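You operate a simulated robot arm through the tools that you are given. There is no shell and no other tool. Be economical: measure what you need, move in short steps, check, and stop when the job is done.

Carry out the task below with a simulated two-armed robot. There is one attempt and no reset: what you move stays moved.

TASK
Push the table's black drawer shut and shake both clamped fans five seconds at 20 Hz.
Fine: the drawer goes shut before the power goes on; let the run end.

The check looks at the end state, three seconds after you hand in, the way a careful person would. Anything else that was tipped, shoved, dropped, spilled or broken makes it a failure.

THE ROBOT
Two 7-joint arms with fingered hands on one trunk, on a base that drives. Base frame: it is fixed to the floor where the robot stands at the start and does not move with it; the origin is under the middle of the robot, x ahead of it, y to its left, z up. Readings come in m, degrees, newtons and seconds.
The left shoulder is at the start at [0.07, 0.162, 1.196], the right one opposite. With the tool pointing down near the work surface each hand reaches from about 0.1 to 0.78 m from the robot's upright axis, wherever it stands, measured 20 degrees to its own side. Places, roughly: black drawer [0.5, -0.1, 0.8]; frequency dial [0.5, 0.1, 0.9]; hold button [0.9, -0.6, 0.9]; left frame [0.7, 0.1, 1.2]; level dial [0.5, 0, 0.9]; meter switch [0.9, -0.5, 0.9]; red lever four [0.9, -0.2, 1.3]; red lever one [0.5, 0.1, 1.2]; red lever three [0.5, -0.2, 1.3]; red lever two [0.8, 0.1, 1.2]; right frame [0.7, -0.2, 1.2]; table stop button [0.5, -0.2, 0.9]; table switch [0.5, 0.2, 0.9]; unit slider [0.9, -0.6, 0.8]. Payload 4 kg a hand.
The tool frame of a hand sits at the grasp point between the pads (the TCP): z along the fingers, y along the line on which they close. The tips reach 0.026 m beyond it. The gripper opens to 0.132 m. The gripper's body begins 0.073 m behind the TCP. The gripper is a hand of 4 fingers: y runs from the thumb to the fingers, the wrist lies at [0, 0, -0.224] in the tool frame, and closing takes about 1.5 s.
Orientation is told as [roll, pitch, yaw] about the base's x, y, z axes, in that order, counted from this pose: with the fingers straight down and closing along the base's y, the tool's x points along the base's -x, its y along +y and its z along -z.

THE INTERFACE
- The arms move only by the tool move_arm. It takes "left_series", "right_series" or both (then of equal length, played together; a hand with none holds still); each is one flat list of numbers, 7 for each row, row after row: the shift along the tool's x, y, z in units of 200 mm (1.0 is 200 mm), then the turn, a rotation vector about the tool's x, y, z in units of 45 degrees (1.0 is 45 degrees), then the gripper command, from -1 (shut) to 1 (fully open), values between in proportion. In form: [x, y, z, rx, ry, rz, jaw, x, y, z, rx, ry, rz, jaw, ...]. A call has 1 to 12 rows; each row is the pose to reach, as a shift and turn from the pose commanded when the call began, along the tool's axes at that moment. A call with a number of a shift or a turn outside -1 to 1 is refused whole. Rows are played at 5 a second. More than 0.05 m and 8.6 degrees between two rows, or a gripper value outside its range, and nothing of the call is played. A pose out of reach is approached as far as the arm can. The call stops where the force on the tool passes 40 N (or 10 N more than at its start, if that is more) or the arm is blocked; 0.2 s more then pass. The fingers move at their own pace (about 0.045 m/s each) and stop on an object; they squeeze with about 33 N. The grip force told is the motor's: it shows also when the fingers shut on nothing. Time passes only in rows, and 0.2 s behind the last, so rows that repeat a pose let the fingers close. The reply holds the time, the measured pose of the TCP, the force on the tool along the base axes, the opening and the grip force, in the units named above and with some noise, with the torque about the TCP (base axes, N m) and any sound that the robot's microphone picked up.
- Cameras (640 x 400 px; columns grow to the right, rows downward): "scene" is now at [0.1274, 0.0059, 1.4227]; the picture's right is [0.07, -1.00, 0.00], its down [-0.53, -0.04, -0.85] and it looks along [0.85, 0.06, -0.53] (base axes); focal length 282 px, centre (320, 200). "left" rides on the left gripper at [-0.073, 0.006, -0.094] in its tool frame; the picture's right is [-0.08, -1.00, 0.00], its down [0.78, -0.06, -0.62] and it looks along [0.61, -0.05, 0.79] (tool axes); focal length 230 px, centre (320, 200). "right" rides on the right gripper at [0.073, 0.006, -0.094] in its tool frame; the picture's right is [-0.08, 1.00, 0.00], its down [-0.79, -0.06, -0.62] and it looks along [-0.61, -0.05, 0.79] (tool axes); focal length 230 px, centre (320, 200). There is no depth. A picture from a camera that has moved, and an enlarged one, comes with that camera's place and axes in the base frame and with its lens. The place of the scene camera against the robot may be out by one fixed shift of up to 0.018 m in any direction.
- camera(camera): a new picture of that camera. The clock stands still meanwhile.
- raise_lower(by): slides the trunk up (or, below 0, down) by that many m; the arms and the scene camera ride with it, the base frame stays. It gives what a move gives, with no picture.
- drive_base(legs): drives the robot by 1 to 6 legs, each [ahead, left, turn to the left] in m, m and degrees, along the robot's own axes; the way and the turn of a leg run together, so that a leg with both is an arc; at most 1.5 m and 180 degrees a leg. The arms and the cameras ride along, it lands a little off, and it stops where it bumps. It gives what a move gives.
- set_grasp(shape, hand): the hand has 4 fingers and takes this shape, open, in about a second: jaw (thumb against the fingers, like two jaws); tri (thumb and two fingers); tip (a fingertip pinch); poke (one finger out to press); point (the index stretched); flat (the hand flat); cup (the hand cupped); fist (a fist). The gripper value then closes the fingers along that shape, each until it touches; the sizes above hold for jaw. It gives what a move gives, with no picture.
- head_to(pan, tilt): turns the head with the scene camera to pan (to the left, within 86 degrees either way) and tilt (down, from -29 to 69), counted from straight ahead of the robot. It gives what a move gives.
- close_up(camera, box): a new picture of the part [left, top, right, bottom] of that camera's present view, enlarged. The clock stands still meanwhile.
- finish_job(): hands the job in; it is judged then, once.

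Go step by step. Nothing tells you exact positions but the pictures and the camera data: compare them with the known pose of the tool, close in by small moves and look again before you grip or let go. The budget is 120 turns and 100 pictures, counting those below and the enlarged ones. Unless the task says otherwise, let go and move clear before handing in, and close with one line.

The tools are called after "Request:" as name(argument=value, ...) on one line, values as JSON. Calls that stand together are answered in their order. move_arm: Moves the arms, as the interface text tells. Its arguments: {"type":"object","properties":{"left_series":{"type":"array"},"right_series":{"type":"array"}},"required":[]} The other tools are called the same way: raise_lower (by) slides the trunk up or down; set_grasp (shape, hand) gives the hand a shape; drive_base (legs) drives the base; head_to (pan, tilt) turns the head that bears the scene camera; camera (camera) takes a picture; close_up (camera, box) takes an enlarged picture of a part of a camera's view; finish_job () hands the job in.

At the start:

```text
time_s: 0.0
left_eef_pos: [0.447, 0.1879, 1.1327]
left_ee_rot: [-0.1, 0.0, 0.0]
left_wrist_force: [0.9, -0.1, 0.5]
left_ft_torque: [0.0, 0.0, 0.01]
left_grip_width: 0.1318
left_gripper_force: 0.2
left_shape: jaw
right_eef_pos: [0.4325, -0.2171, 1.1508]
right_ee_rot: [0.0, 0.0, -0.1]
right_wrist_force: [-0.4, 0.7, -1.9]
right_ft_torque: [0.01, -0.02, 0.03]
right_grip_width: 0.1315
right_gripper_force: 0.1
right_shape: jaw
trunk travel left (down, up): [-0.675, 0.265]
robot x, y, heading: [-0.0018, 0.0029, 0.1]
head pan, tilt: [4.0, 31.9]
```

scene: 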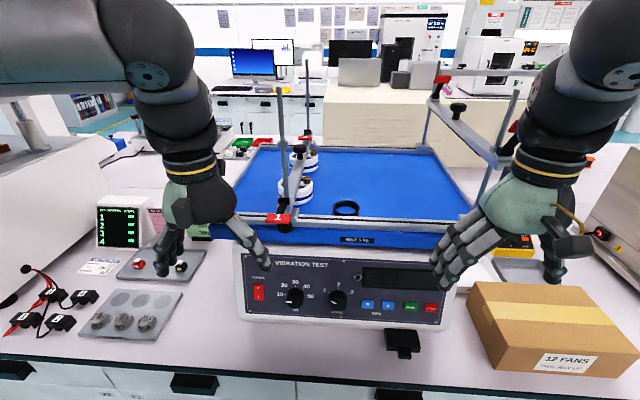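
right: 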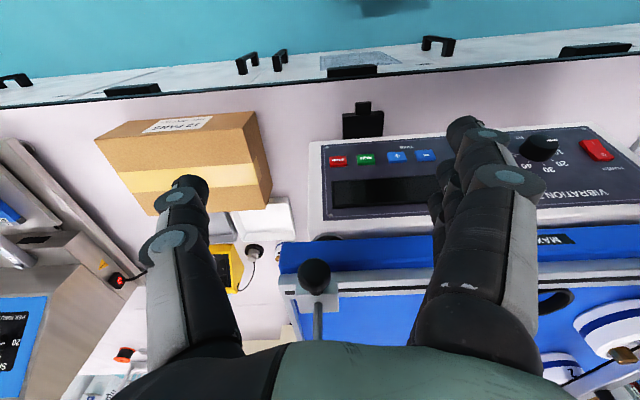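
left: 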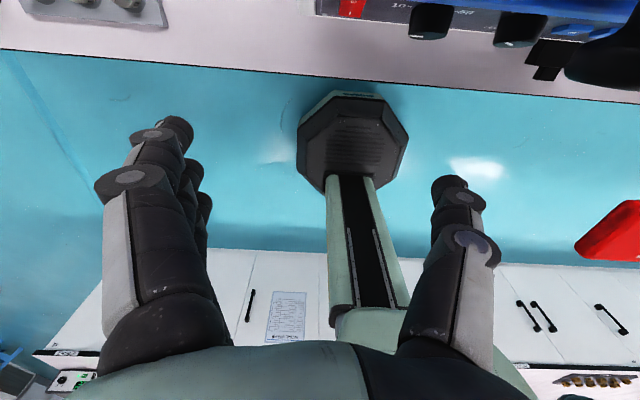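

I see a vibration table with a control panel, a black drawer below it, and two fans at the left frame. I'll look at the details first.

Request:
close_up(camera="scene", box=[230, 240, 460, 370])

Request:
close_up(camera="scene", box=[220, 70, 540, 250])

Request:
close_up(camera="scene", box=[0, 180, 220, 350])

```text
2.78 times, centred on (345, 305) of scene
camera zoom: at [0.1274, 0.0059, 1.4227], right [0.07, -1.0, 0.0], down [-0.53, -0.04, -0.85], along [0.85, 0.06, -0.53], focal length 785 px, centre (250, -92)
```

zoom: 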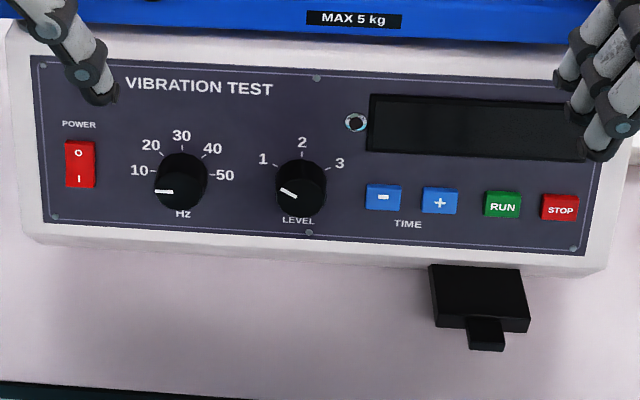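

```text
2.00 times, centred on (380, 160) of scene
camera zoom: at [0.1274, 0.0059, 1.4227], right [0.07, -1.0, 0.0], down [-0.53, -0.04, -0.85], along [0.85, 0.06, -0.53], focal length 564 px, centre (200, 280)
```

zoom: 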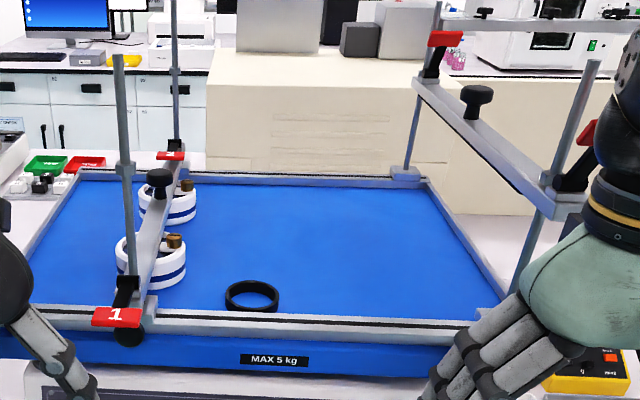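

```text
2.35 times, centred on (110, 265) of scene
camera zoom: at [0.1274, 0.0059, 1.4227], right [0.07, -1.0, 0.0], down [-0.53, -0.04, -0.85], along [0.85, 0.06, -0.53], focal length 664 px, centre (814, 47)
```

zoom: 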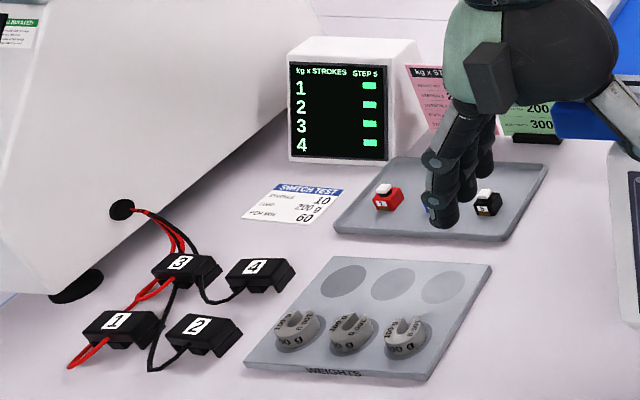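

The fans seem to be under the lowered left frame. I'll draw both hands back to get an unobstructed view of the panel, drawer and levers.

Request:
move_arm(left_series=[0.15, 0.12, -0.05, 0, 0, 0, 1, 0.3, 0.24, -0.1, 0, 0, 0, 1, 0.45, 0.36, -0.15, 0, 0, 0, 1, 0.6, 0.5, -0.2, 0, 0, 0, 1], right_series=[0.15, -0.12, -0.05, 0, 0, 0, 1, 0.3, -0.24, -0.1, 0, 0, 0, 1, 0.45, -0.36, -0.15, 0, 0, 0, 1, 0.6, -0.5, -0.2, 0, 0, 0, 1])

Request:
camera(camera="scene")

Request:
camera(camera="right")

```text
time_s: 1.0
left_eef_pos: [0.3339, 0.2717, 1.1598]
left_ee_rot: [0.0, -0.3, 0.0]
left_wrist_force: [-0.4, -0.3, 0.4]
left_ft_torque: [0.0, -0.05, -0.01]
left_grip_width: 0.1318
left_gripper_force: 0.1
left_shape: jaw
left hand out of reach, approached as far as the arm can: row 4
right_eef_pos: [0.308, -0.3167, 1.1905]
right_ee_rot: [-0.1, -0.3, 0.0]
right_wrist_force: [-0.4, -0.7, -0.5]
right_ft_torque: [0.04, -0.02, 0.04]
right_grip_width: 0.1318
right_gripper_force: 0.2
right_shape: jaw
trunk travel left (down, up): [-0.675, 0.265]
robot x, y, heading: [-0.0008, -0.0011, 0.1]
head pan, tilt: [4.0, 31.9]
```

```text
93 pictures are left
camera scene: at [0.1233, 0.0055, 1.4231], right [0.07, -1.0, 0.0], down [-0.53, -0.04, -0.85], along [0.85, 0.06, -0.53], focal length 282 px, centre (320, 200)
```

scene: 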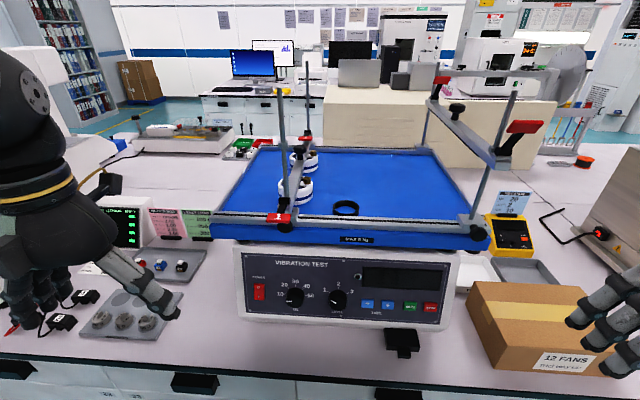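

```text
92 pictures are left
camera right: at [0.2357, -0.3114, 1.2842], right [0.08, 1.0, 0.0], down [0.78, -0.06, 0.62], along [0.62, -0.05, -0.79], focal length 230 px, centre (320, 200)
```

right: 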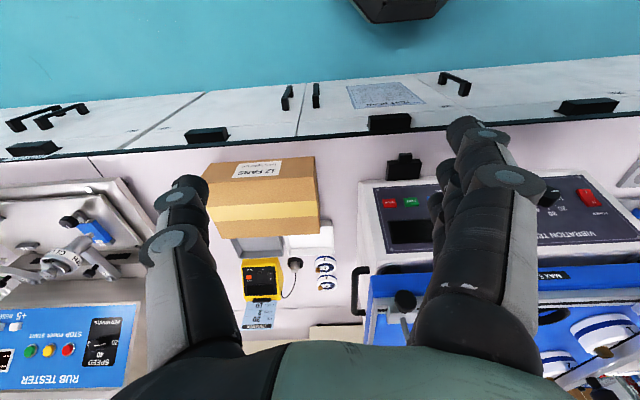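

Request:
close_up(camera="scene", box=[230, 240, 460, 370])

Request:
close_up(camera="scene", box=[250, 80, 370, 240])

Request:
close_up(camera="scene", box=[420, 60, 580, 300])

```text
2.78 times, centred on (345, 305) of scene
camera zoom: at [0.1233, 0.0055, 1.4231], right [0.07, -1.0, 0.0], down [-0.53, -0.04, -0.85], along [0.85, 0.06, -0.53], focal length 785 px, centre (250, -92)
```

zoom: 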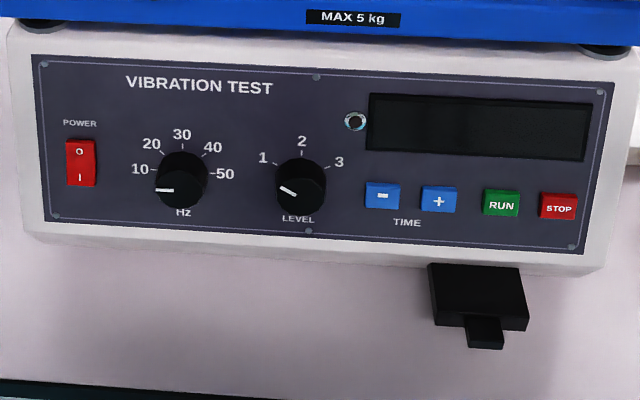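

```text
2.50 times, centred on (310, 160) of scene
camera zoom: at [0.1233, 0.0055, 1.4231], right [0.07, -1.0, 0.0], down [-0.53, -0.04, -0.85], along [0.85, 0.06, -0.53], focal length 705 px, centre (345, 300)
```

zoom: 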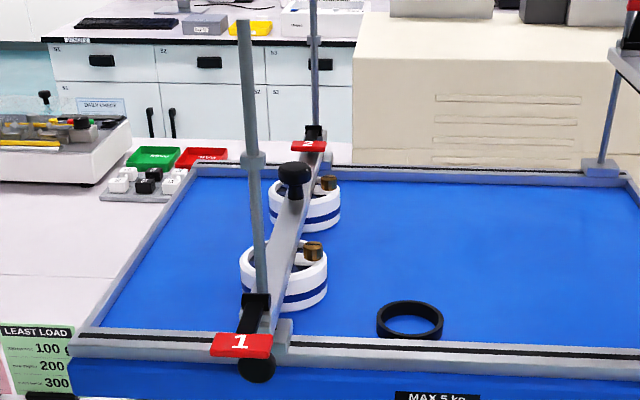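

```text
1.67 times, centred on (500, 180) of scene
camera zoom: at [0.1233, 0.0055, 1.4231], right [0.07, -1.0, 0.0], down [-0.53, -0.04, -0.85], along [0.85, 0.06, -0.53], focal length 470 px, centre (20, 233)
```

zoom: 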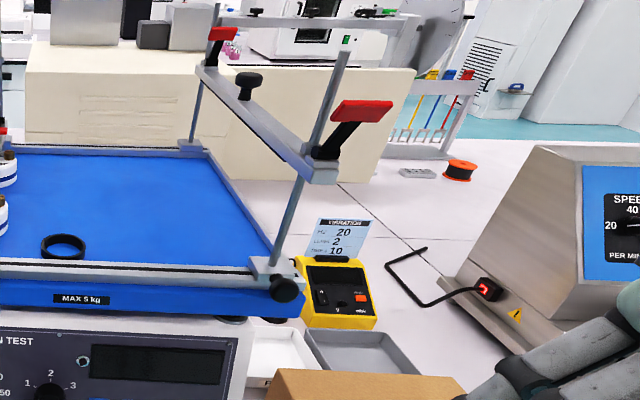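

Request:
close_up(camera="scene", box=[490, 185, 540, 260])

Request:
close_up(camera="scene", box=[260, 180, 370, 240])

Request:
close_up(camera="scene", box=[270, 270, 360, 320])

Request:
camera(camera="left")

```text
5.33 times, centred on (515, 222) of scene
camera zoom: at [0.1233, 0.0055, 1.4231], right [0.07, -1.0, 0.0], down [-0.53, -0.04, -0.85], along [0.85, 0.06, -0.53], focal length 1505 px, centre (-720, 80)
```

zoom: 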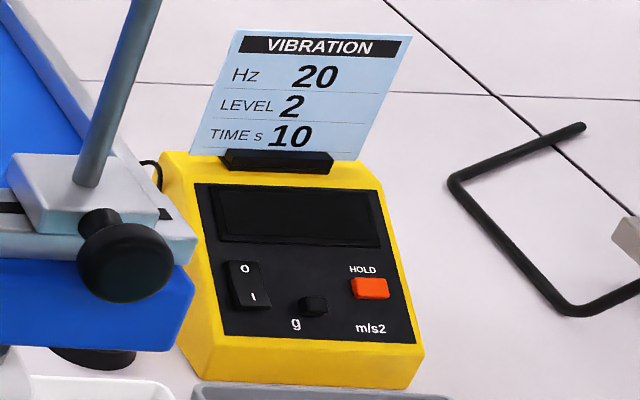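

```text
5.82 times, centred on (315, 210) of scene
camera zoom: at [0.1233, 0.0055, 1.4231], right [0.07, -1.0, 0.0], down [-0.53, -0.04, -0.85], along [0.85, 0.06, -0.53], focal length 1642 px, centre (349, 142)
```

zoom: 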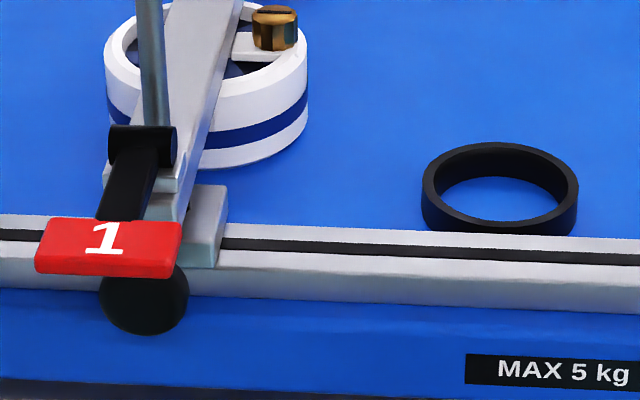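

```text
7.11 times, centred on (315, 295) of scene
camera zoom: at [0.1233, 0.0055, 1.4231], right [0.07, -1.0, 0.0], down [-0.53, -0.04, -0.85], along [0.85, 0.06, -0.53], focal length 2006 px, centre (356, -476)
```

zoom: 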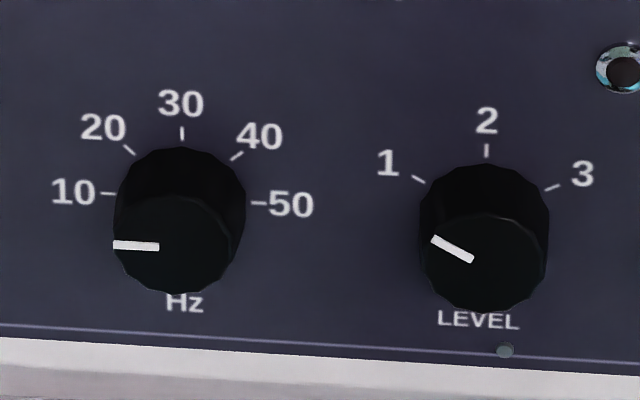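

```text
85 pictures are left
camera left: at [0.405, 0.277, 1.255], right [0.08, -1.0, 0.0], down [-0.79, -0.06, 0.61], along [-0.61, -0.05, -0.79], focal length 230 px, centre (320, 200)
```

left: 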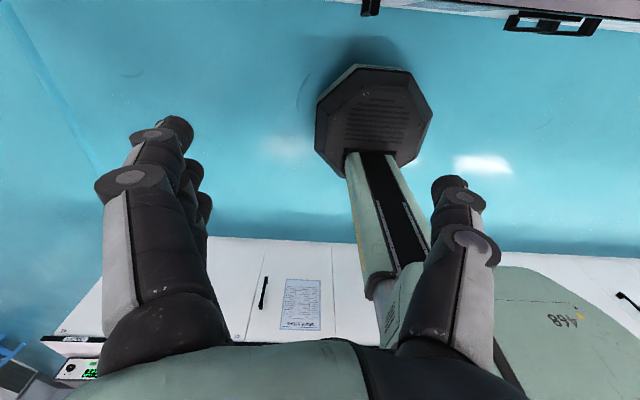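

The Hz dial stands at 10, level is at 1, and the left frame's levers are down. Next I shape the right hand to poke and lower it in front of the drawer for a closer look.

Request:
set_grasp(shape="poke", hand="right")

Request:
move_arm(right_series=[-0.01, 0.14, 0.14, 0, 0, 0, 1, -0.02, 0.28, 0.28, 0, 0, 0, 1, -0.03, 0.42, 0.42, 0, 0, 0, 1, -0.04, 0.56, 0.56, 0, 0, 0, 1, -0.05, 0.7, 0.7, 0, 0, 0, 1, -0.05, 0.83, 0.8, 0, 0, 0, 1])

Request:
camera(camera="right")

Request:
camera(camera="scene")

```text
time_s: 1.9
left_eef_pos: [0.3369, 0.2725, 1.1607]
left_ee_rot: [0.0, 0.0, 0.1]
left_wrist_force: [-0.1, 0.5, 0.6]
left_ft_torque: [0.03, 0.02, 0.0]
left_grip_width: 0.1319
left_gripper_force: 0.0
left_shape: jaw
right_eef_pos: [0.3136, -0.3163, 1.1888]
right_ee_rot: [0.0, 0.0, 0.1]
right_wrist_force: [0.5, -0.2, -0.6]
right_ft_torque: [0.03, 0.01, 0.02]
right_grip_width: 0.0001
right_gripper_force: 0.0
right_shape: poke
trunk travel left (down, up): [-0.675, 0.265]
robot x, y, heading: [0.0027, -0.003, 0.0]
head pan, tilt: [4.0, 31.9]
```

```text
time_s: 3.3
left_eef_pos: [0.3381, 0.2768, 1.1584]
left_ee_rot: [-0.4, 0.1, 0.0]
left_wrist_force: [0.8, 0.7, 0.2]
left_ft_torque: [-0.06, 0.05, -0.03]
left_grip_width: 0.1317
left_gripper_force: 0.1
left_shape: jaw
right_eef_pos: [0.3263, -0.1458, 1.031]
right_ee_rot: [-0.2, -0.1, -0.1]
right_wrist_force: [0.6, 0.3, -0.9]
right_ft_torque: [-0.04, 0.02, -0.02]
right_grip_width: 0.0
right_gripper_force: 0.1
right_shape: poke
trunk travel left (down, up): [-0.675, 0.265]
robot x, y, heading: [0.0006, -0.0007, 0.0]
head pan, tilt: [4.0, 31.9]
```

```text
84 pictures are left
camera right: at [0.2523, -0.1391, 1.1243], right [0.08, 1.0, 0.0], down [0.78, -0.06, 0.62], along [0.62, -0.05, -0.79], focal length 230 px, centre (320, 200)
```

right: 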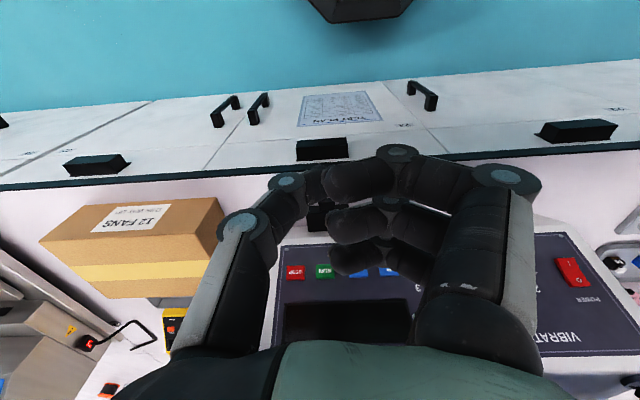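

```text
83 pictures are left
camera scene: at [0.1293, 0.0115, 1.4222], right [0.07, -1.0, 0.0], down [-0.53, -0.04, -0.85], along [0.85, 0.06, -0.53], focal length 282 px, centre (320, 200)
```

scene: 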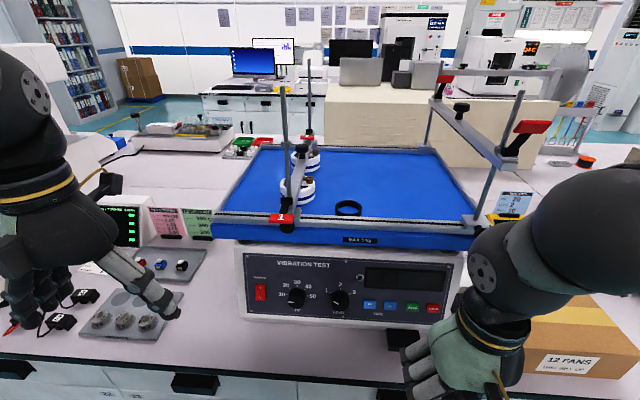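

Request:
close_up(camera="right", box=[200, 120, 440, 270])

Request:
close_up(camera="scene", box=[380, 290, 540, 400])

```text
2.67 times, centred on (320, 195) of right
camera zoom: at [0.2523, -0.1391, 1.1243], right [0.08, 1.0, 0.0], down [0.78, -0.06, 0.62], along [0.62, -0.05, -0.79], focal length 614 px, centre (320, 213)
```

zoom: 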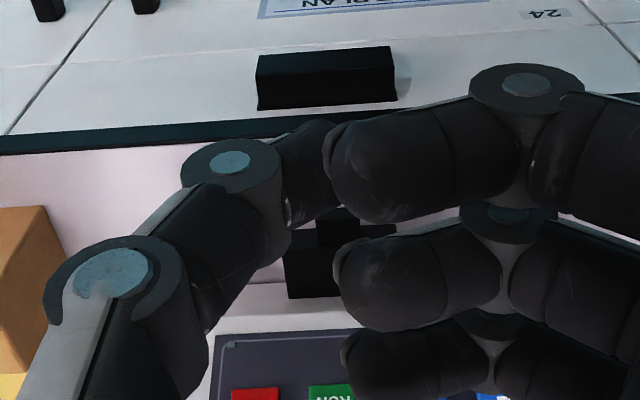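

```text
3.64 times, centred on (460, 345) of scene
camera zoom: at [0.1293, 0.0115, 1.4222], right [0.07, -1.0, 0.0], down [-0.53, -0.04, -0.85], along [0.85, 0.06, -0.53], focal length 1026 px, centre (-189, -327)
```

zoom: 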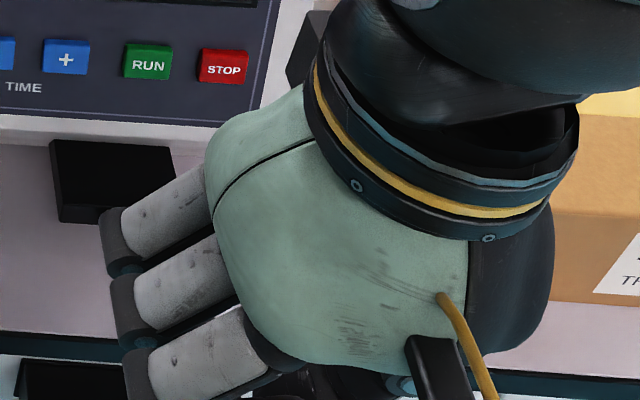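

The poke shape looks curled in the open command, so I'll command the fingers along the shape and see what sticks out.

Request:
move_arm(right_series=[0, 0, 0, 0, 0, 0, -1, 0, 0, 0, 0, 0, 0, -1, 0, 0, 0, 0, 0, 0, -1, 0, 0, 0, 0, 0, 0, -1, 0, 0, 0, 0, 0, 0, -1, 0, 0, 0, 0, 0, 0, -1, 0, 0, 0, 0, 0, 0, -1])

Request:
camera(camera="right")

```text
time_s: 4.9
left_eef_pos: [0.3373, 0.2716, 1.1605]
left_ee_rot: [0.0, -0.1, 0.0]
left_wrist_force: [0.7, 0.4, 0.2]
left_ft_torque: [-0.04, -0.02, 0.02]
left_grip_width: 0.1319
left_gripper_force: 0.2
left_shape: jaw
right_eef_pos: [0.3235, -0.1478, 1.0303]
right_ee_rot: [0.0, 0.1, 0.0]
right_wrist_force: [0.7, 0.2, 0.1]
right_ft_torque: [0.0, 0.01, 0.0]
right_grip_width: 0.0
right_gripper_force: 0.0
right_shape: poke
trunk travel left (down, up): [-0.675, 0.265]
robot x, y, heading: [0.0002, 0.0006, 0.2]
head pan, tilt: [4.0, 31.9]
```

```text
80 pictures are left
camera right: at [0.2507, -0.1435, 1.1241], right [0.08, 1.0, 0.0], down [0.79, -0.06, 0.62], along [0.61, -0.05, -0.79], focal length 230 px, centre (320, 200)
```

right: 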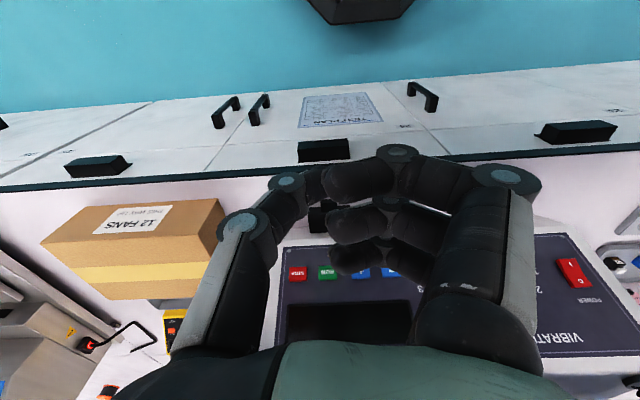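

Request:
set_grasp(shape="point", hand="right")

Request:
camera(camera="right")

Request:
set_grasp(shape="tip", hand="left")

Request:
camera(camera="left")

Request:
camera(camera="scene")

```text
time_s: 5.8
left_eef_pos: [0.3365, 0.2717, 1.1605]
left_ee_rot: [0.0, 0.0, 0.1]
left_wrist_force: [-0.2, 0.0, -0.1]
left_ft_torque: [0.0, 0.0, 0.02]
left_grip_width: 0.1319
left_gripper_force: 0.1
left_shape: jaw
right_eef_pos: [0.3235, -0.1491, 1.0305]
right_ee_rot: [0.0, 0.0, 0.0]
right_wrist_force: [-0.2, -0.7, 0.6]
right_ft_torque: [-0.02, 0.03, 0.0]
right_grip_width: 0.1262
right_gripper_force: 0.0
right_shape: point
trunk travel left (down, up): [-0.675, 0.265]
robot x, y, heading: [-0.0003, -0.0018, 0.0]
head pan, tilt: [4.0, 31.9]
```

```text
79 pictures are left
camera right: at [0.2506, -0.1438, 1.1241], right [0.08, 1.0, 0.0], down [0.79, -0.06, 0.62], along [0.61, -0.05, -0.79], focal length 230 px, centre (320, 200)
```

right: 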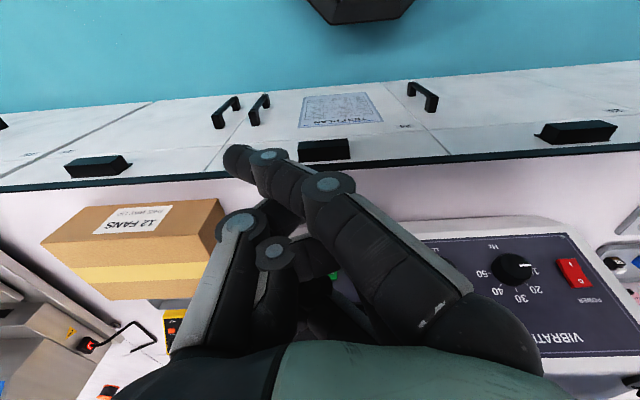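

```text
time_s: 6.7
left_eef_pos: [0.3361, 0.2712, 1.1604]
left_ee_rot: [0.1, -0.1, -0.1]
left_wrist_force: [0.8, 0.3, 0.3]
left_ft_torque: [-0.02, 0.02, 0.0]
left_grip_width: 0.1318
left_gripper_force: 0.0
left_shape: tip
right_eef_pos: [0.3228, -0.1496, 1.0305]
right_ee_rot: [0.1, 0.0, 0.1]
right_wrist_force: [-0.4, -0.5, -0.6]
right_ft_torque: [-0.04, -0.01, -0.01]
right_grip_width: 0.126
right_gripper_force: 0.0
right_shape: point
trunk travel left (down, up): [-0.675, 0.265]
robot x, y, heading: [-0.0004, -0.0009, -0.1]
head pan, tilt: [4.0, 31.9]
```

```text
78 pictures are left
camera left: at [0.409, 0.2771, 1.2535], right [0.08, -1.0, 0.0], down [-0.78, -0.06, 0.62], along [-0.61, -0.05, -0.79], focal length 230 px, centre (320, 200)
```

left: 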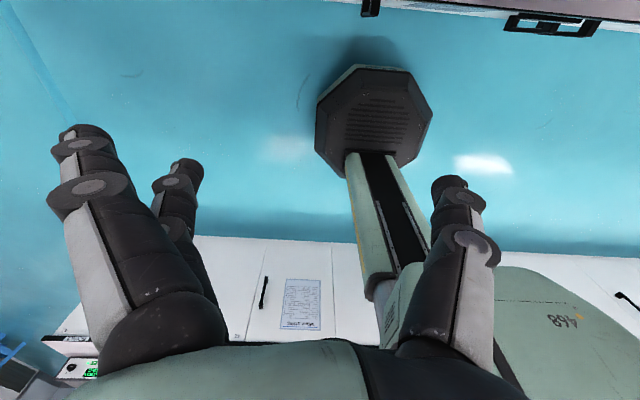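

```text
77 pictures are left
camera scene: at [0.1273, 0.0059, 1.4227], right [0.07, -1.0, 0.0], down [-0.53, -0.04, -0.85], along [0.85, 0.06, -0.53], focal length 282 px, centre (320, 200)
```

scene: 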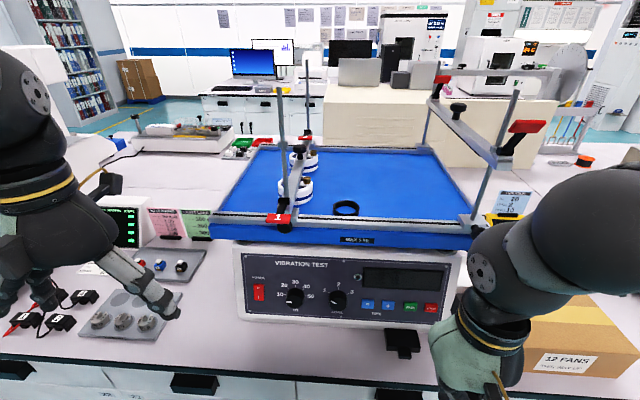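

Request:
set_grasp(shape="tip", hand="right")

Request:
move_arm(right_series=[0, 0, 0, 0, 0, 0, -1, 0, 0, 0, 0, 0, 0, -1, 0, 0, 0, 0, 0, 0, -1, 0, 0, 0, 0, 0, 0, -1, 0, 0, 0, 0, 0, 0, -1, 0, 0, 0, 0, 0, 0, -1, 0, 0, 0, 0, 0, 0, -1, 0, 0, 0, 0, 0, 0, -1])

Request:
camera(camera="right")

```text
time_s: 7.6
left_eef_pos: [0.3375, 0.2715, 1.1605]
left_ee_rot: [0.1, 0.0, 0.1]
left_wrist_force: [0.6, -0.2, -0.3]
left_ft_torque: [0.02, -0.01, -0.02]
left_grip_width: 0.1321
left_gripper_force: 0.2
left_shape: tip
right_eef_pos: [0.3243, -0.1484, 1.0305]
right_ee_rot: [0.1, -0.1, -0.1]
right_wrist_force: [-0.1, 0.3, 0.2]
right_ft_torque: [-0.01, -0.02, 0.03]
right_grip_width: 0.1321
right_gripper_force: 0.0
right_shape: tip
trunk travel left (down, up): [-0.675, 0.265]
robot x, y, heading: [-0.0012, -0.0014, 0.2]
head pan, tilt: [4.0, 31.9]
```

```text
time_s: 9.4
left_eef_pos: [0.3367, 0.2717, 1.1591]
left_ee_rot: [0.0, 0.0, 0.0]
left_wrist_force: [-0.1, 0.4, -0.1]
left_ft_torque: [0.02, 0.02, -0.02]
left_grip_width: 0.1319
left_gripper_force: 0.0
left_shape: tip
right_eef_pos: [0.3229, -0.1479, 1.0303]
right_ee_rot: [0.0, 0.0, 0.0]
right_wrist_force: [0.6, -0.2, -0.2]
right_ft_torque: [-0.03, -0.05, -0.04]
right_grip_width: 0.0
right_gripper_force: 18.3
right_shape: tip
trunk travel left (down, up): [-0.675, 0.265]
robot x, y, heading: [0.0009, 0.0021, -0.0]
head pan, tilt: [4.0, 31.9]
```

```text
76 pictures are left
camera right: at [0.2506, -0.1437, 1.1241], right [0.08, 1.0, 0.0], down [0.79, -0.06, 0.62], along [0.61, -0.05, -0.79], focal length 230 px, centre (320, 200)
```

right: 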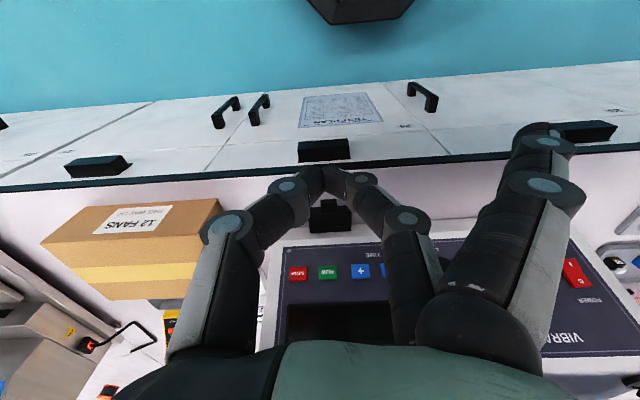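

The pinch shape leaves fingers stuck out, so for the drawer I'll use the closed jaw as a blunt pusher. The drawer tab is near x 0.485, y -0.15, z 0.825 and the desk is near z 0.80. I'll lower the fingers in front of it.

Request:
set_grasp(shape="jaw", hand="right")

Request:
move_arm(right_series=[0, 0, 0, 0, 0, 0, -1, 0, 0, 0, 0, 0, 0, -1, 0, 0, 0, 0, 0, 0, -1, 0, 0, 0, 0, 0, 0, -1, 0, 0, 0, 0, 0, 0, -1, 0, 0, 0, 0, 0, 0, -1, 0, 0, 0, 0, 0, 0, -1, 0, 0, 0.2, 0, 0, 0, -1, -0.05, 0, 0.4, 0, 0, 0, -1, -0.1, 0, 0.55, 0, 0, 0, -1, -0.15, 0, 0.7, 0, 0, 0, -1])

Request:
camera(camera="right")

Request:
camera(camera="scene")

```text
time_s: 10.3
left_eef_pos: [0.3382, 0.2719, 1.1597]
left_ee_rot: [-0.1, 0.1, 0.0]
left_wrist_force: [-0.8, 0.1, 0.9]
left_ft_torque: [0.02, 0.02, -0.01]
left_grip_width: 0.1319
left_gripper_force: 0.0
left_shape: tip
right_eef_pos: [0.3237, -0.1482, 1.0303]
right_ee_rot: [0.1, 0.0, 0.1]
right_wrist_force: [-0.2, 0.2, -0.2]
right_ft_torque: [-0.01, -0.01, -0.01]
right_grip_width: 0.1319
right_gripper_force: 0.1
right_shape: jaw
trunk travel left (down, up): [-0.675, 0.265]
robot x, y, heading: [-0.0009, -0.0022, -0.2]
head pan, tilt: [4.0, 31.9]
```

```text
time_s: 12.7
left_eef_pos: [0.3391, 0.2718, 1.1596]
left_ee_rot: [0.0, 0.1, 0.1]
left_wrist_force: [1.2, 0.7, -0.3]
left_ft_torque: [-0.01, 0.05, -0.02]
left_grip_width: 0.132
left_gripper_force: 0.1
left_shape: tip
right_eef_pos: [0.3548, -0.1505, 0.8906]
right_ee_rot: [0.1, -0.1, 0.1]
right_wrist_force: [0.5, -0.8, -0.4]
right_ft_torque: [0.03, 0.03, -0.03]
right_grip_width: 0.0
right_gripper_force: 32.9
right_shape: jaw
right hand out of reach, approached as far as the arm can: row 8
trunk travel left (down, up): [-0.675, 0.265]
robot x, y, heading: [-0.0015, -0.0013, -0.1]
head pan, tilt: [4.0, 31.9]
```

```text
75 pictures are left
camera right: at [0.2814, -0.1464, 0.9837], right [0.08, 1.0, 0.0], down [0.79, -0.06, 0.62], along [0.61, -0.05, -0.79], focal length 230 px, centre (320, 200)
```

right: 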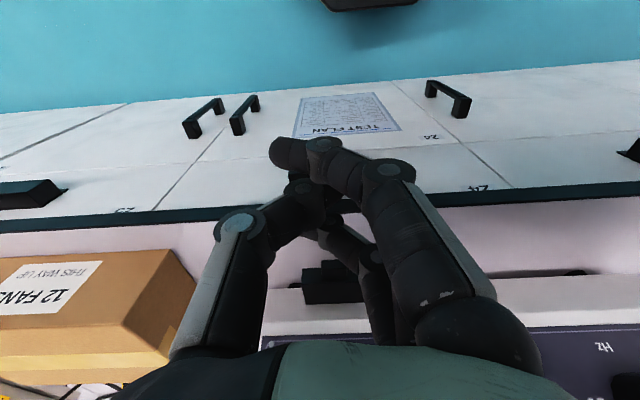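

```text
74 pictures are left
camera scene: at [0.1289, 0.0053, 1.4226], right [0.07, -1.0, 0.0], down [-0.53, -0.04, -0.85], along [0.85, 0.06, -0.53], focal length 282 px, centre (320, 200)
```

scene: 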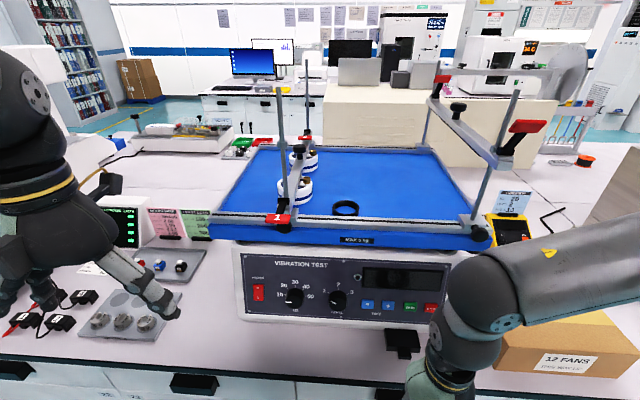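

I'll lower further and then push forward towards the drawer tab in small steps.

Request:
move_arm(right_series=[-0.1, 0, 0.1, 0, 0, 0, -1, -0.2, 0, 0.22, 0, 0, 0, -1, -0.3, 0, 0.22, 0, 0, 0, -1])

Request:
camera(camera="right")

```text
time_s: 13.5
left_eef_pos: [0.3378, 0.2728, 1.1606]
left_ee_rot: [-0.1, 0.0, -0.1]
left_wrist_force: [0.0, -0.9, 0.9]
left_ft_torque: [0.03, 0.01, -0.02]
left_grip_width: 0.1318
left_gripper_force: 0.0
left_shape: tip
right_eef_pos: [0.4105, -0.1658, 0.8565]
right_ee_rot: [0.1, 0.0, 0.0]
right_wrist_force: [-0.5, 0.1, -1.5]
right_ft_torque: [-0.01, 0.02, 0.02]
right_grip_width: 0.0001
right_gripper_force: 33.0
right_shape: jaw
right hand out of reach, approached as far as the arm can: row 2, 3
trunk travel left (down, up): [-0.675, 0.265]
robot x, y, heading: [-0.001, -0.0022, 0.1]
head pan, tilt: [4.0, 31.9]
```

```text
73 pictures are left
camera right: at [0.3364, -0.1605, 0.9503], right [0.08, 1.0, 0.0], down [0.78, -0.06, 0.62], along [0.61, -0.05, -0.79], focal length 230 px, centre (320, 200)
```

right: 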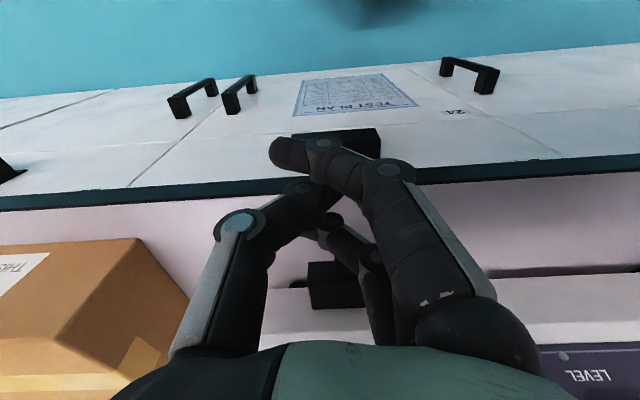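

Request:
move_arm(right_series=[-0.08, 0, 0, 0, 0, 0, -1, -0.16, 0, 0, 0, 0, 0, -1])

Request:
camera(camera="right")

Request:
camera(camera="scene")

```text
time_s: 14.1
left_eef_pos: [0.3388, 0.2725, 1.1603]
left_ee_rot: [0.0, 0.1, 0.0]
left_wrist_force: [0.5, 0.3, -0.1]
left_ft_torque: [0.01, 0.01, 0.01]
left_grip_width: 0.1318
left_gripper_force: 0.1
left_shape: tip
right_eef_pos: [0.4403, -0.1718, 0.861]
right_ee_rot: [0.0, 0.0, -0.1]
right_wrist_force: [-0.5, 0.1, -1.1]
right_ft_torque: [0.0, 0.0, 0.0]
right_grip_width: 0.0002
right_gripper_force: 33.4
right_shape: jaw
right hand out of reach, approached as far as the arm can: row 1, 2
trunk travel left (down, up): [-0.675, 0.265]
robot x, y, heading: [0.0012, 0.0021, 0.0]
head pan, tilt: [4.0, 31.9]
```

```text
72 pictures are left
camera right: at [0.367, -0.1665, 0.9538], right [0.08, 1.0, 0.0], down [0.78, -0.06, 0.62], along [0.62, -0.05, -0.79], focal length 230 px, centre (320, 200)
```

right: 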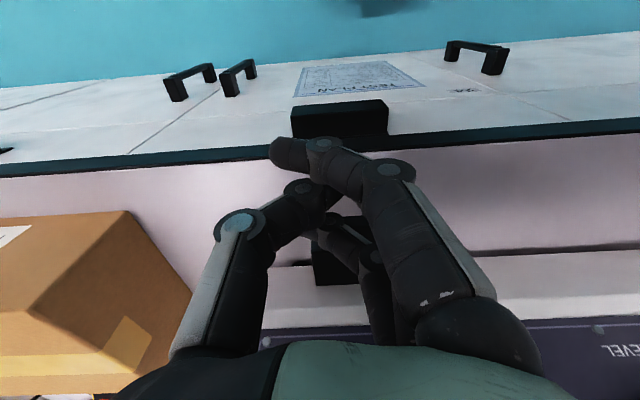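

```text
71 pictures are left
camera scene: at [0.1276, 0.006, 1.4227], right [0.07, -1.0, 0.0], down [-0.53, -0.04, -0.85], along [0.85, 0.06, -0.53], focal length 282 px, centre (320, 200)
```

scene: 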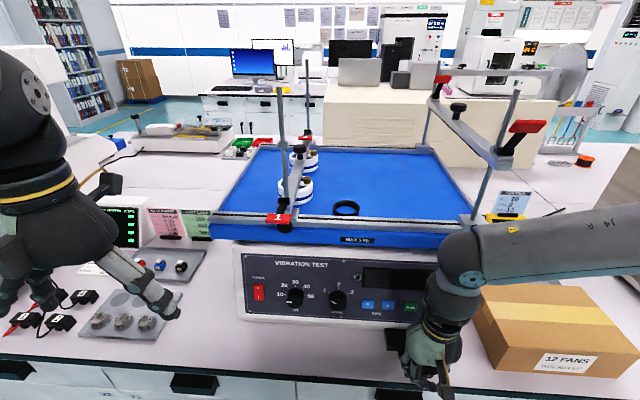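

The arm is cramped this close, so I'll lift, back the base by 0.12 m, and approach again.

Request:
move_arm(right_series=[0.05, 0, -0.2, 0, 0, 0, -1, 0.1, 0, -0.45, 0, 0, 0, -1])

Request:
drive_base(legs=[[-0.12, 0, 0]])

Request:
set_grasp(shape="fist", hand="right")

Request:
camera(camera="right")

Request:
camera(camera="scene")

```text
refused: row 2 steps farther than a row can; nothing moved
```

```text
time_s: 15.3
left_eef_pos: [0.2201, 0.2719, 1.1602]
left_ee_rot: [0.0, 0.1, 0.1]
left_wrist_force: [-0.1, -0.5, 0.4]
left_ft_torque: [0.02, 0.02, -0.01]
left_grip_width: 0.1319
left_gripper_force: 0.2
left_shape: tip
right_eef_pos: [0.3218, -0.172, 0.8601]
right_ee_rot: [0.1, 0.0, 0.0]
right_wrist_force: [0.3, -0.7, 0.3]
right_ft_torque: [-0.03, 0.02, 0.02]
right_grip_width: 0.0
right_gripper_force: 33.3
right_shape: jaw
trunk travel left (down, up): [-0.675, 0.265]
robot x, y, heading: [-0.1206, -0.0009, -0.1]
head pan, tilt: [4.0, 31.9]
```

```text
time_s: 16.2
left_eef_pos: [0.2178, 0.2715, 1.1603]
left_ee_rot: [0.0, 0.1, 0.1]
left_wrist_force: [-0.1, 0.9, 0.2]
left_ft_torque: [0.0, -0.02, 0.02]
left_grip_width: 0.1319
left_gripper_force: 0.0
left_shape: tip
right_eef_pos: [0.3213, -0.1699, 0.8605]
right_ee_rot: [0.1, 0.0, 0.0]
right_wrist_force: [-0.4, 0.4, -0.7]
right_ft_torque: [0.01, 0.0, -0.01]
right_grip_width: 0.0
right_gripper_force: 0.1
right_shape: fist
trunk travel left (down, up): [-0.675, 0.265]
robot x, y, heading: [-0.12, -0.0028, -0.1]
head pan, tilt: [4.0, 31.9]
```

```text
70 pictures are left
camera right: at [0.2473, -0.1666, 0.9537], right [0.08, 1.0, 0.0], down [0.78, -0.06, 0.62], along [0.61, -0.05, -0.79], focal length 230 px, centre (320, 200)
```

right: 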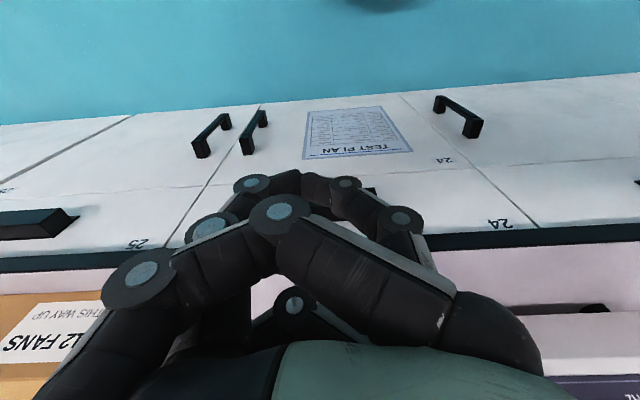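

```text
69 pictures are left
camera scene: at [0.0082, 0.0059, 1.4227], right [0.07, -1.0, 0.0], down [-0.53, -0.04, -0.85], along [0.85, 0.06, -0.53], focal length 282 px, centre (320, 200)
```

scene: 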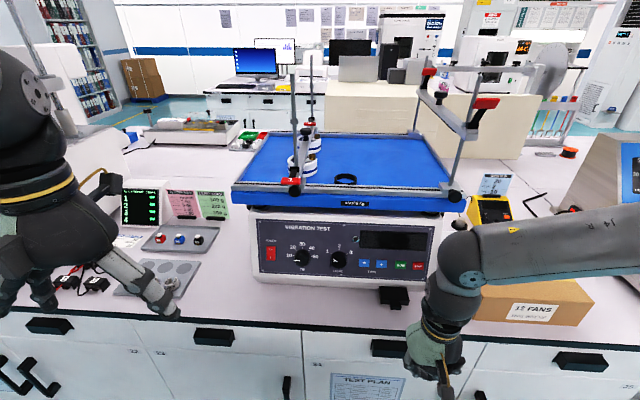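

Nothing was touched. I'll use the pointing index for both drawer and buttons: raise the hand, set "point", and pitch the hand forward.

Request:
move_arm(right_series=[0, 0, -0.2, 0, 0, 0, 1, 0, 0, -0.4, 0, -0.18, 0, 1, 0, 0, -0.6, 0, -0.36, 0, 1, 0, 0, -0.6, 0, -0.54, 0, 1, 0, 0, -0.6, 0, -0.72, 0, 1, 0, 0, -0.6, 0, -0.9, 0, 1, 0, 0, -0.6, 0, -1.0, 0, 1])

Request:
set_grasp(shape="point", hand="right")

Request:
move_arm(right_series=[0, 0, 0, 0, -0.18, 0, 1, 0, 0, 0, 0, -0.36, 0, 1, 0, 0, 0, 0, -0.4, 0, 1])

Request:
camera(camera="right")

Request:
camera(camera="scene")

```text
time_s: 17.8
left_eef_pos: [0.2173, 0.2726, 1.16]
left_ee_rot: [-0.2, 0.0, -0.1]
left_wrist_force: [0.1, 0.0, 0.3]
left_ft_torque: [0.02, 0.0, 0.02]
left_grip_width: 0.132
left_gripper_force: 0.1
left_shape: tip
right_eef_pos: [0.3643, -0.1604, 0.9716]
right_ee_rot: [0.2, -45.1, -0.2]
right_wrist_force: [-1.3, -0.3, -0.2]
right_ft_torque: [0.0, 0.02, 0.02]
right_grip_width: 0.0
right_gripper_force: 0.1
right_shape: fist
right hand out of reach, approached as far as the arm can: row 5, 6, 7
trunk travel left (down, up): [-0.675, 0.265]
robot x, y, heading: [-0.1179, 0.0041, 0.1]
head pan, tilt: [4.0, 31.9]
```

```text
time_s: 18.7
left_eef_pos: [0.2176, 0.273, 1.1603]
left_ee_rot: [0.0, 0.0, 0.0]
left_wrist_force: [1.1, 0.5, -0.9]
left_ft_torque: [-0.02, 0.01, 0.01]
left_grip_width: 0.1319
left_gripper_force: 0.1
left_shape: tip
right_eef_pos: [0.3639, -0.1609, 0.973]
right_ee_rot: [0.1, -44.9, -0.2]
right_wrist_force: [0.6, 0.3, -0.1]
right_ft_torque: [0.01, 0.02, 0.01]
right_grip_width: 0.1263
right_gripper_force: 0.0
right_shape: point
trunk travel left (down, up): [-0.675, 0.265]
robot x, y, heading: [-0.1189, -0.0018, 0.1]
head pan, tilt: [4.0, 31.9]
```

```text
time_s: 19.5
left_eef_pos: [0.218, 0.2721, 1.1599]
left_ee_rot: [0.0, 0.0, 0.0]
left_wrist_force: [0.1, 0.5, -0.3]
left_ft_torque: [0.0, -0.02, -0.01]
left_grip_width: 0.1321
left_gripper_force: 0.1
left_shape: tip
right_eef_pos: [0.3973, -0.2068, 0.9741]
right_ee_rot: [0.7, -62.9, -0.4]
right_wrist_force: [0.8, 0.1, -1.0]
right_ft_torque: [-0.01, 0.03, -0.02]
right_grip_width: 0.126
right_gripper_force: 0.1
right_shape: point
right hand out of reach, approached as far as the arm can: row 1, 2, 3
trunk travel left (down, up): [-0.675, 0.265]
robot x, y, heading: [-0.1217, -0.0016, -0.1]
head pan, tilt: [4.0, 31.9]
```

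```text
68 pictures are left
camera right: at [0.2804, -0.2027, 0.9505], right [0.03, 1.0, 0.07], down [-0.19, -0.07, 0.98], along [0.98, -0.05, 0.19], focal length 230 px, centre (320, 200)
```

right: 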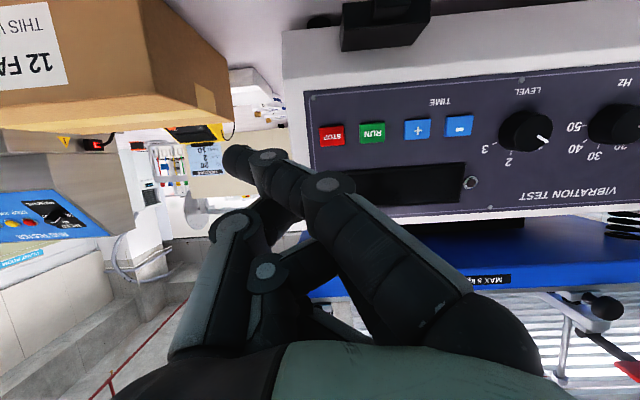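

```text
67 pictures are left
camera scene: at [0.0077, 0.005, 1.4227], right [0.07, -1.0, 0.0], down [-0.53, -0.04, -0.85], along [0.85, 0.06, -0.53], focal length 282 px, centre (320, 200)
```

scene: 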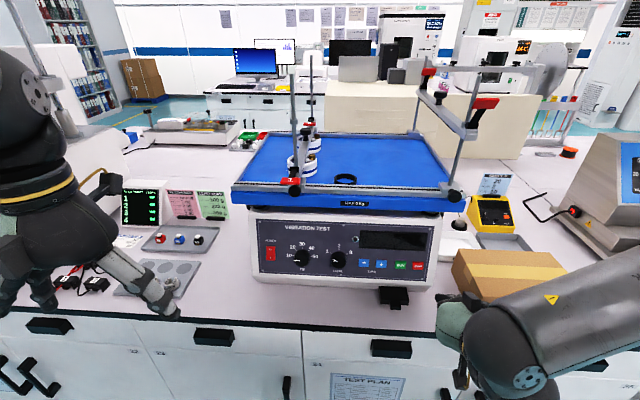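

The arm is still folded too tightly, so I'll back up another 0.13 m, then bring the index forward towards the drawer.

Request:
drive_base(legs=[[-0.13, 0, 0]])

Request:
move_arm(right_series=[0, 0.2, 0.15, 0, 0, 0, 1, 0, 0.4, 0.2, 0, 0, 0, 1, 0, 0.4, 0.4, 0, 0, 0, 1])

Request:
camera(camera="scene")

Request:
camera(camera="right")

```text
time_s: 20.8
left_eef_pos: [0.0902, 0.2724, 1.1598]
left_ee_rot: [0.0, 0.2, 0.0]
left_wrist_force: [-0.1, 0.5, 0.8]
left_ft_torque: [-0.03, 0.04, 0.0]
left_grip_width: 0.1319
left_gripper_force: 0.0
left_shape: tip
right_eef_pos: [0.2692, -0.2068, 0.9732]
right_ee_rot: [0.5, -62.8, -0.4]
right_wrist_force: [0.5, 0.7, -0.1]
right_ft_torque: [-0.03, 0.0, -0.01]
right_grip_width: 0.126
right_gripper_force: 0.0
right_shape: point
trunk travel left (down, up): [-0.675, 0.265]
robot x, y, heading: [-0.2504, -0.0014, -0.0]
head pan, tilt: [4.0, 31.9]
```

```text
time_s: 21.6
left_eef_pos: [0.0916, 0.2713, 1.16]
left_ee_rot: [0.0, 0.3, 0.0]
left_wrist_force: [0.9, -0.3, -0.8]
left_ft_torque: [0.01, -0.01, 0.04]
left_grip_width: 0.1321
left_gripper_force: 0.1
left_shape: tip
right_eef_pos: [0.3438, -0.1674, 0.9509]
right_ee_rot: [1.0, -62.6, -0.2]
right_wrist_force: [0.7, 0.4, 0.0]
right_ft_torque: [0.02, -0.04, -0.03]
right_grip_width: 0.1261
right_gripper_force: 0.0
right_shape: point
right hand out of reach, approached as far as the arm can: row 1, 2, 3
trunk travel left (down, up): [-0.675, 0.265]
robot x, y, heading: [-0.2495, -0.0023, -0.0]
head pan, tilt: [4.0, 31.9]
```

```text
66 pictures are left
camera scene: at [-0.1188, 0.0046, 1.4225], right [0.07, -1.0, 0.0], down [-0.53, -0.04, -0.85], along [0.85, 0.06, -0.53], focal length 282 px, centre (320, 200)
```

scene: 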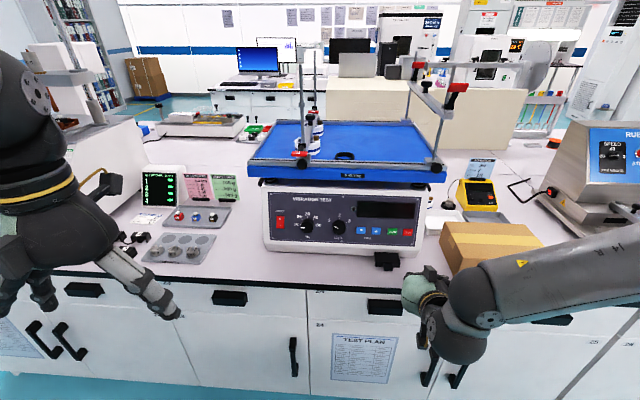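

```text
65 pictures are left
camera right: at [0.2277, -0.1638, 0.9293], right [0.03, 1.0, 0.08], down [-0.19, -0.07, 0.98], along [0.98, -0.04, 0.19], focal length 230 px, centre (320, 200)
```

right: 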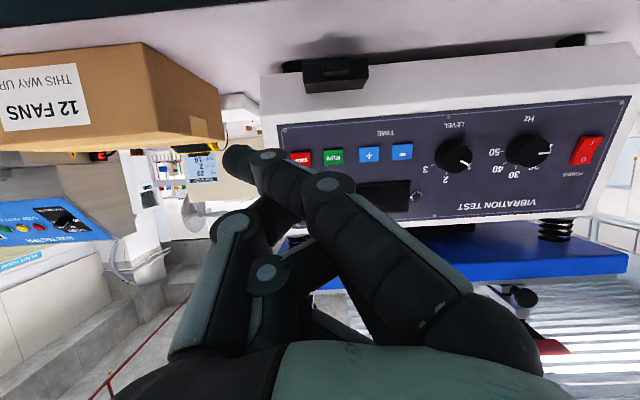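

Request:
move_arm(right_series=[0.06, 0.09, 0.12, 0, 0, 0, 1, 0.12, 0.18, 0.24, 0, 0, 0, 1, 0.18, 0.27, 0.34, 0, 0, 0, 1, 0.23, 0.35, 0.43, 0, 0, 0, 1])

Request:
camera(camera="scene")

Request:
camera(camera="right")

```text
time_s: 22.6
left_eef_pos: [0.0899, 0.2718, 1.1595]
left_ee_rot: [0.0, 0.1, 0.0]
left_wrist_force: [0.3, -0.5, -0.3]
left_ft_torque: [0.01, 0.01, 0.0]
left_grip_width: 0.132
left_gripper_force: 0.1
left_shape: tip
right_eef_pos: [0.3749, -0.1768, 0.9352]
right_ee_rot: [0.6, -62.8, -0.2]
right_wrist_force: [0.3, 0.4, 0.5]
right_ft_torque: [-0.03, 0.04, 0.03]
right_grip_width: 0.1262
right_gripper_force: 0.1
right_shape: point
right hand out of reach, approached as far as the arm can: row 1, 2, 3, 4
trunk travel left (down, up): [-0.675, 0.265]
robot x, y, heading: [-0.2489, 0.0002, 0.2]
head pan, tilt: [4.0, 31.9]
```

```text
64 pictures are left
camera scene: at [-0.121, 0.0057, 1.4227], right [0.07, -1.0, 0.0], down [-0.53, -0.04, -0.85], along [0.85, 0.06, -0.53], focal length 282 px, centre (320, 200)
```

scene: 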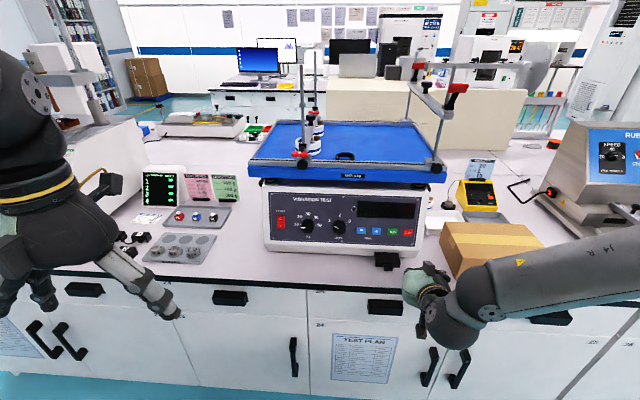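

```text
63 pictures are left
camera right: at [0.258, -0.172, 0.9125], right [0.03, 1.0, 0.07], down [-0.19, -0.07, 0.98], along [0.98, -0.04, 0.19], focal length 230 px, centre (320, 200)
```

right: 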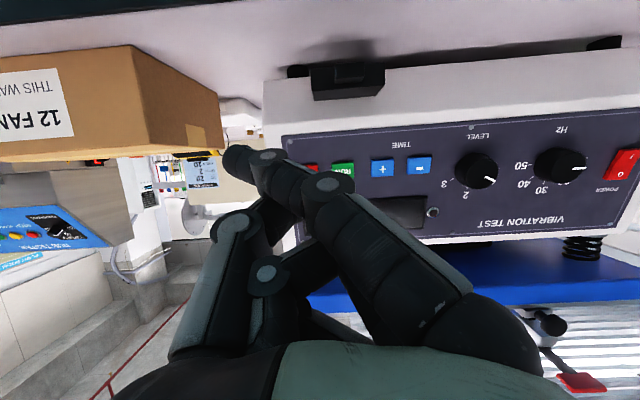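

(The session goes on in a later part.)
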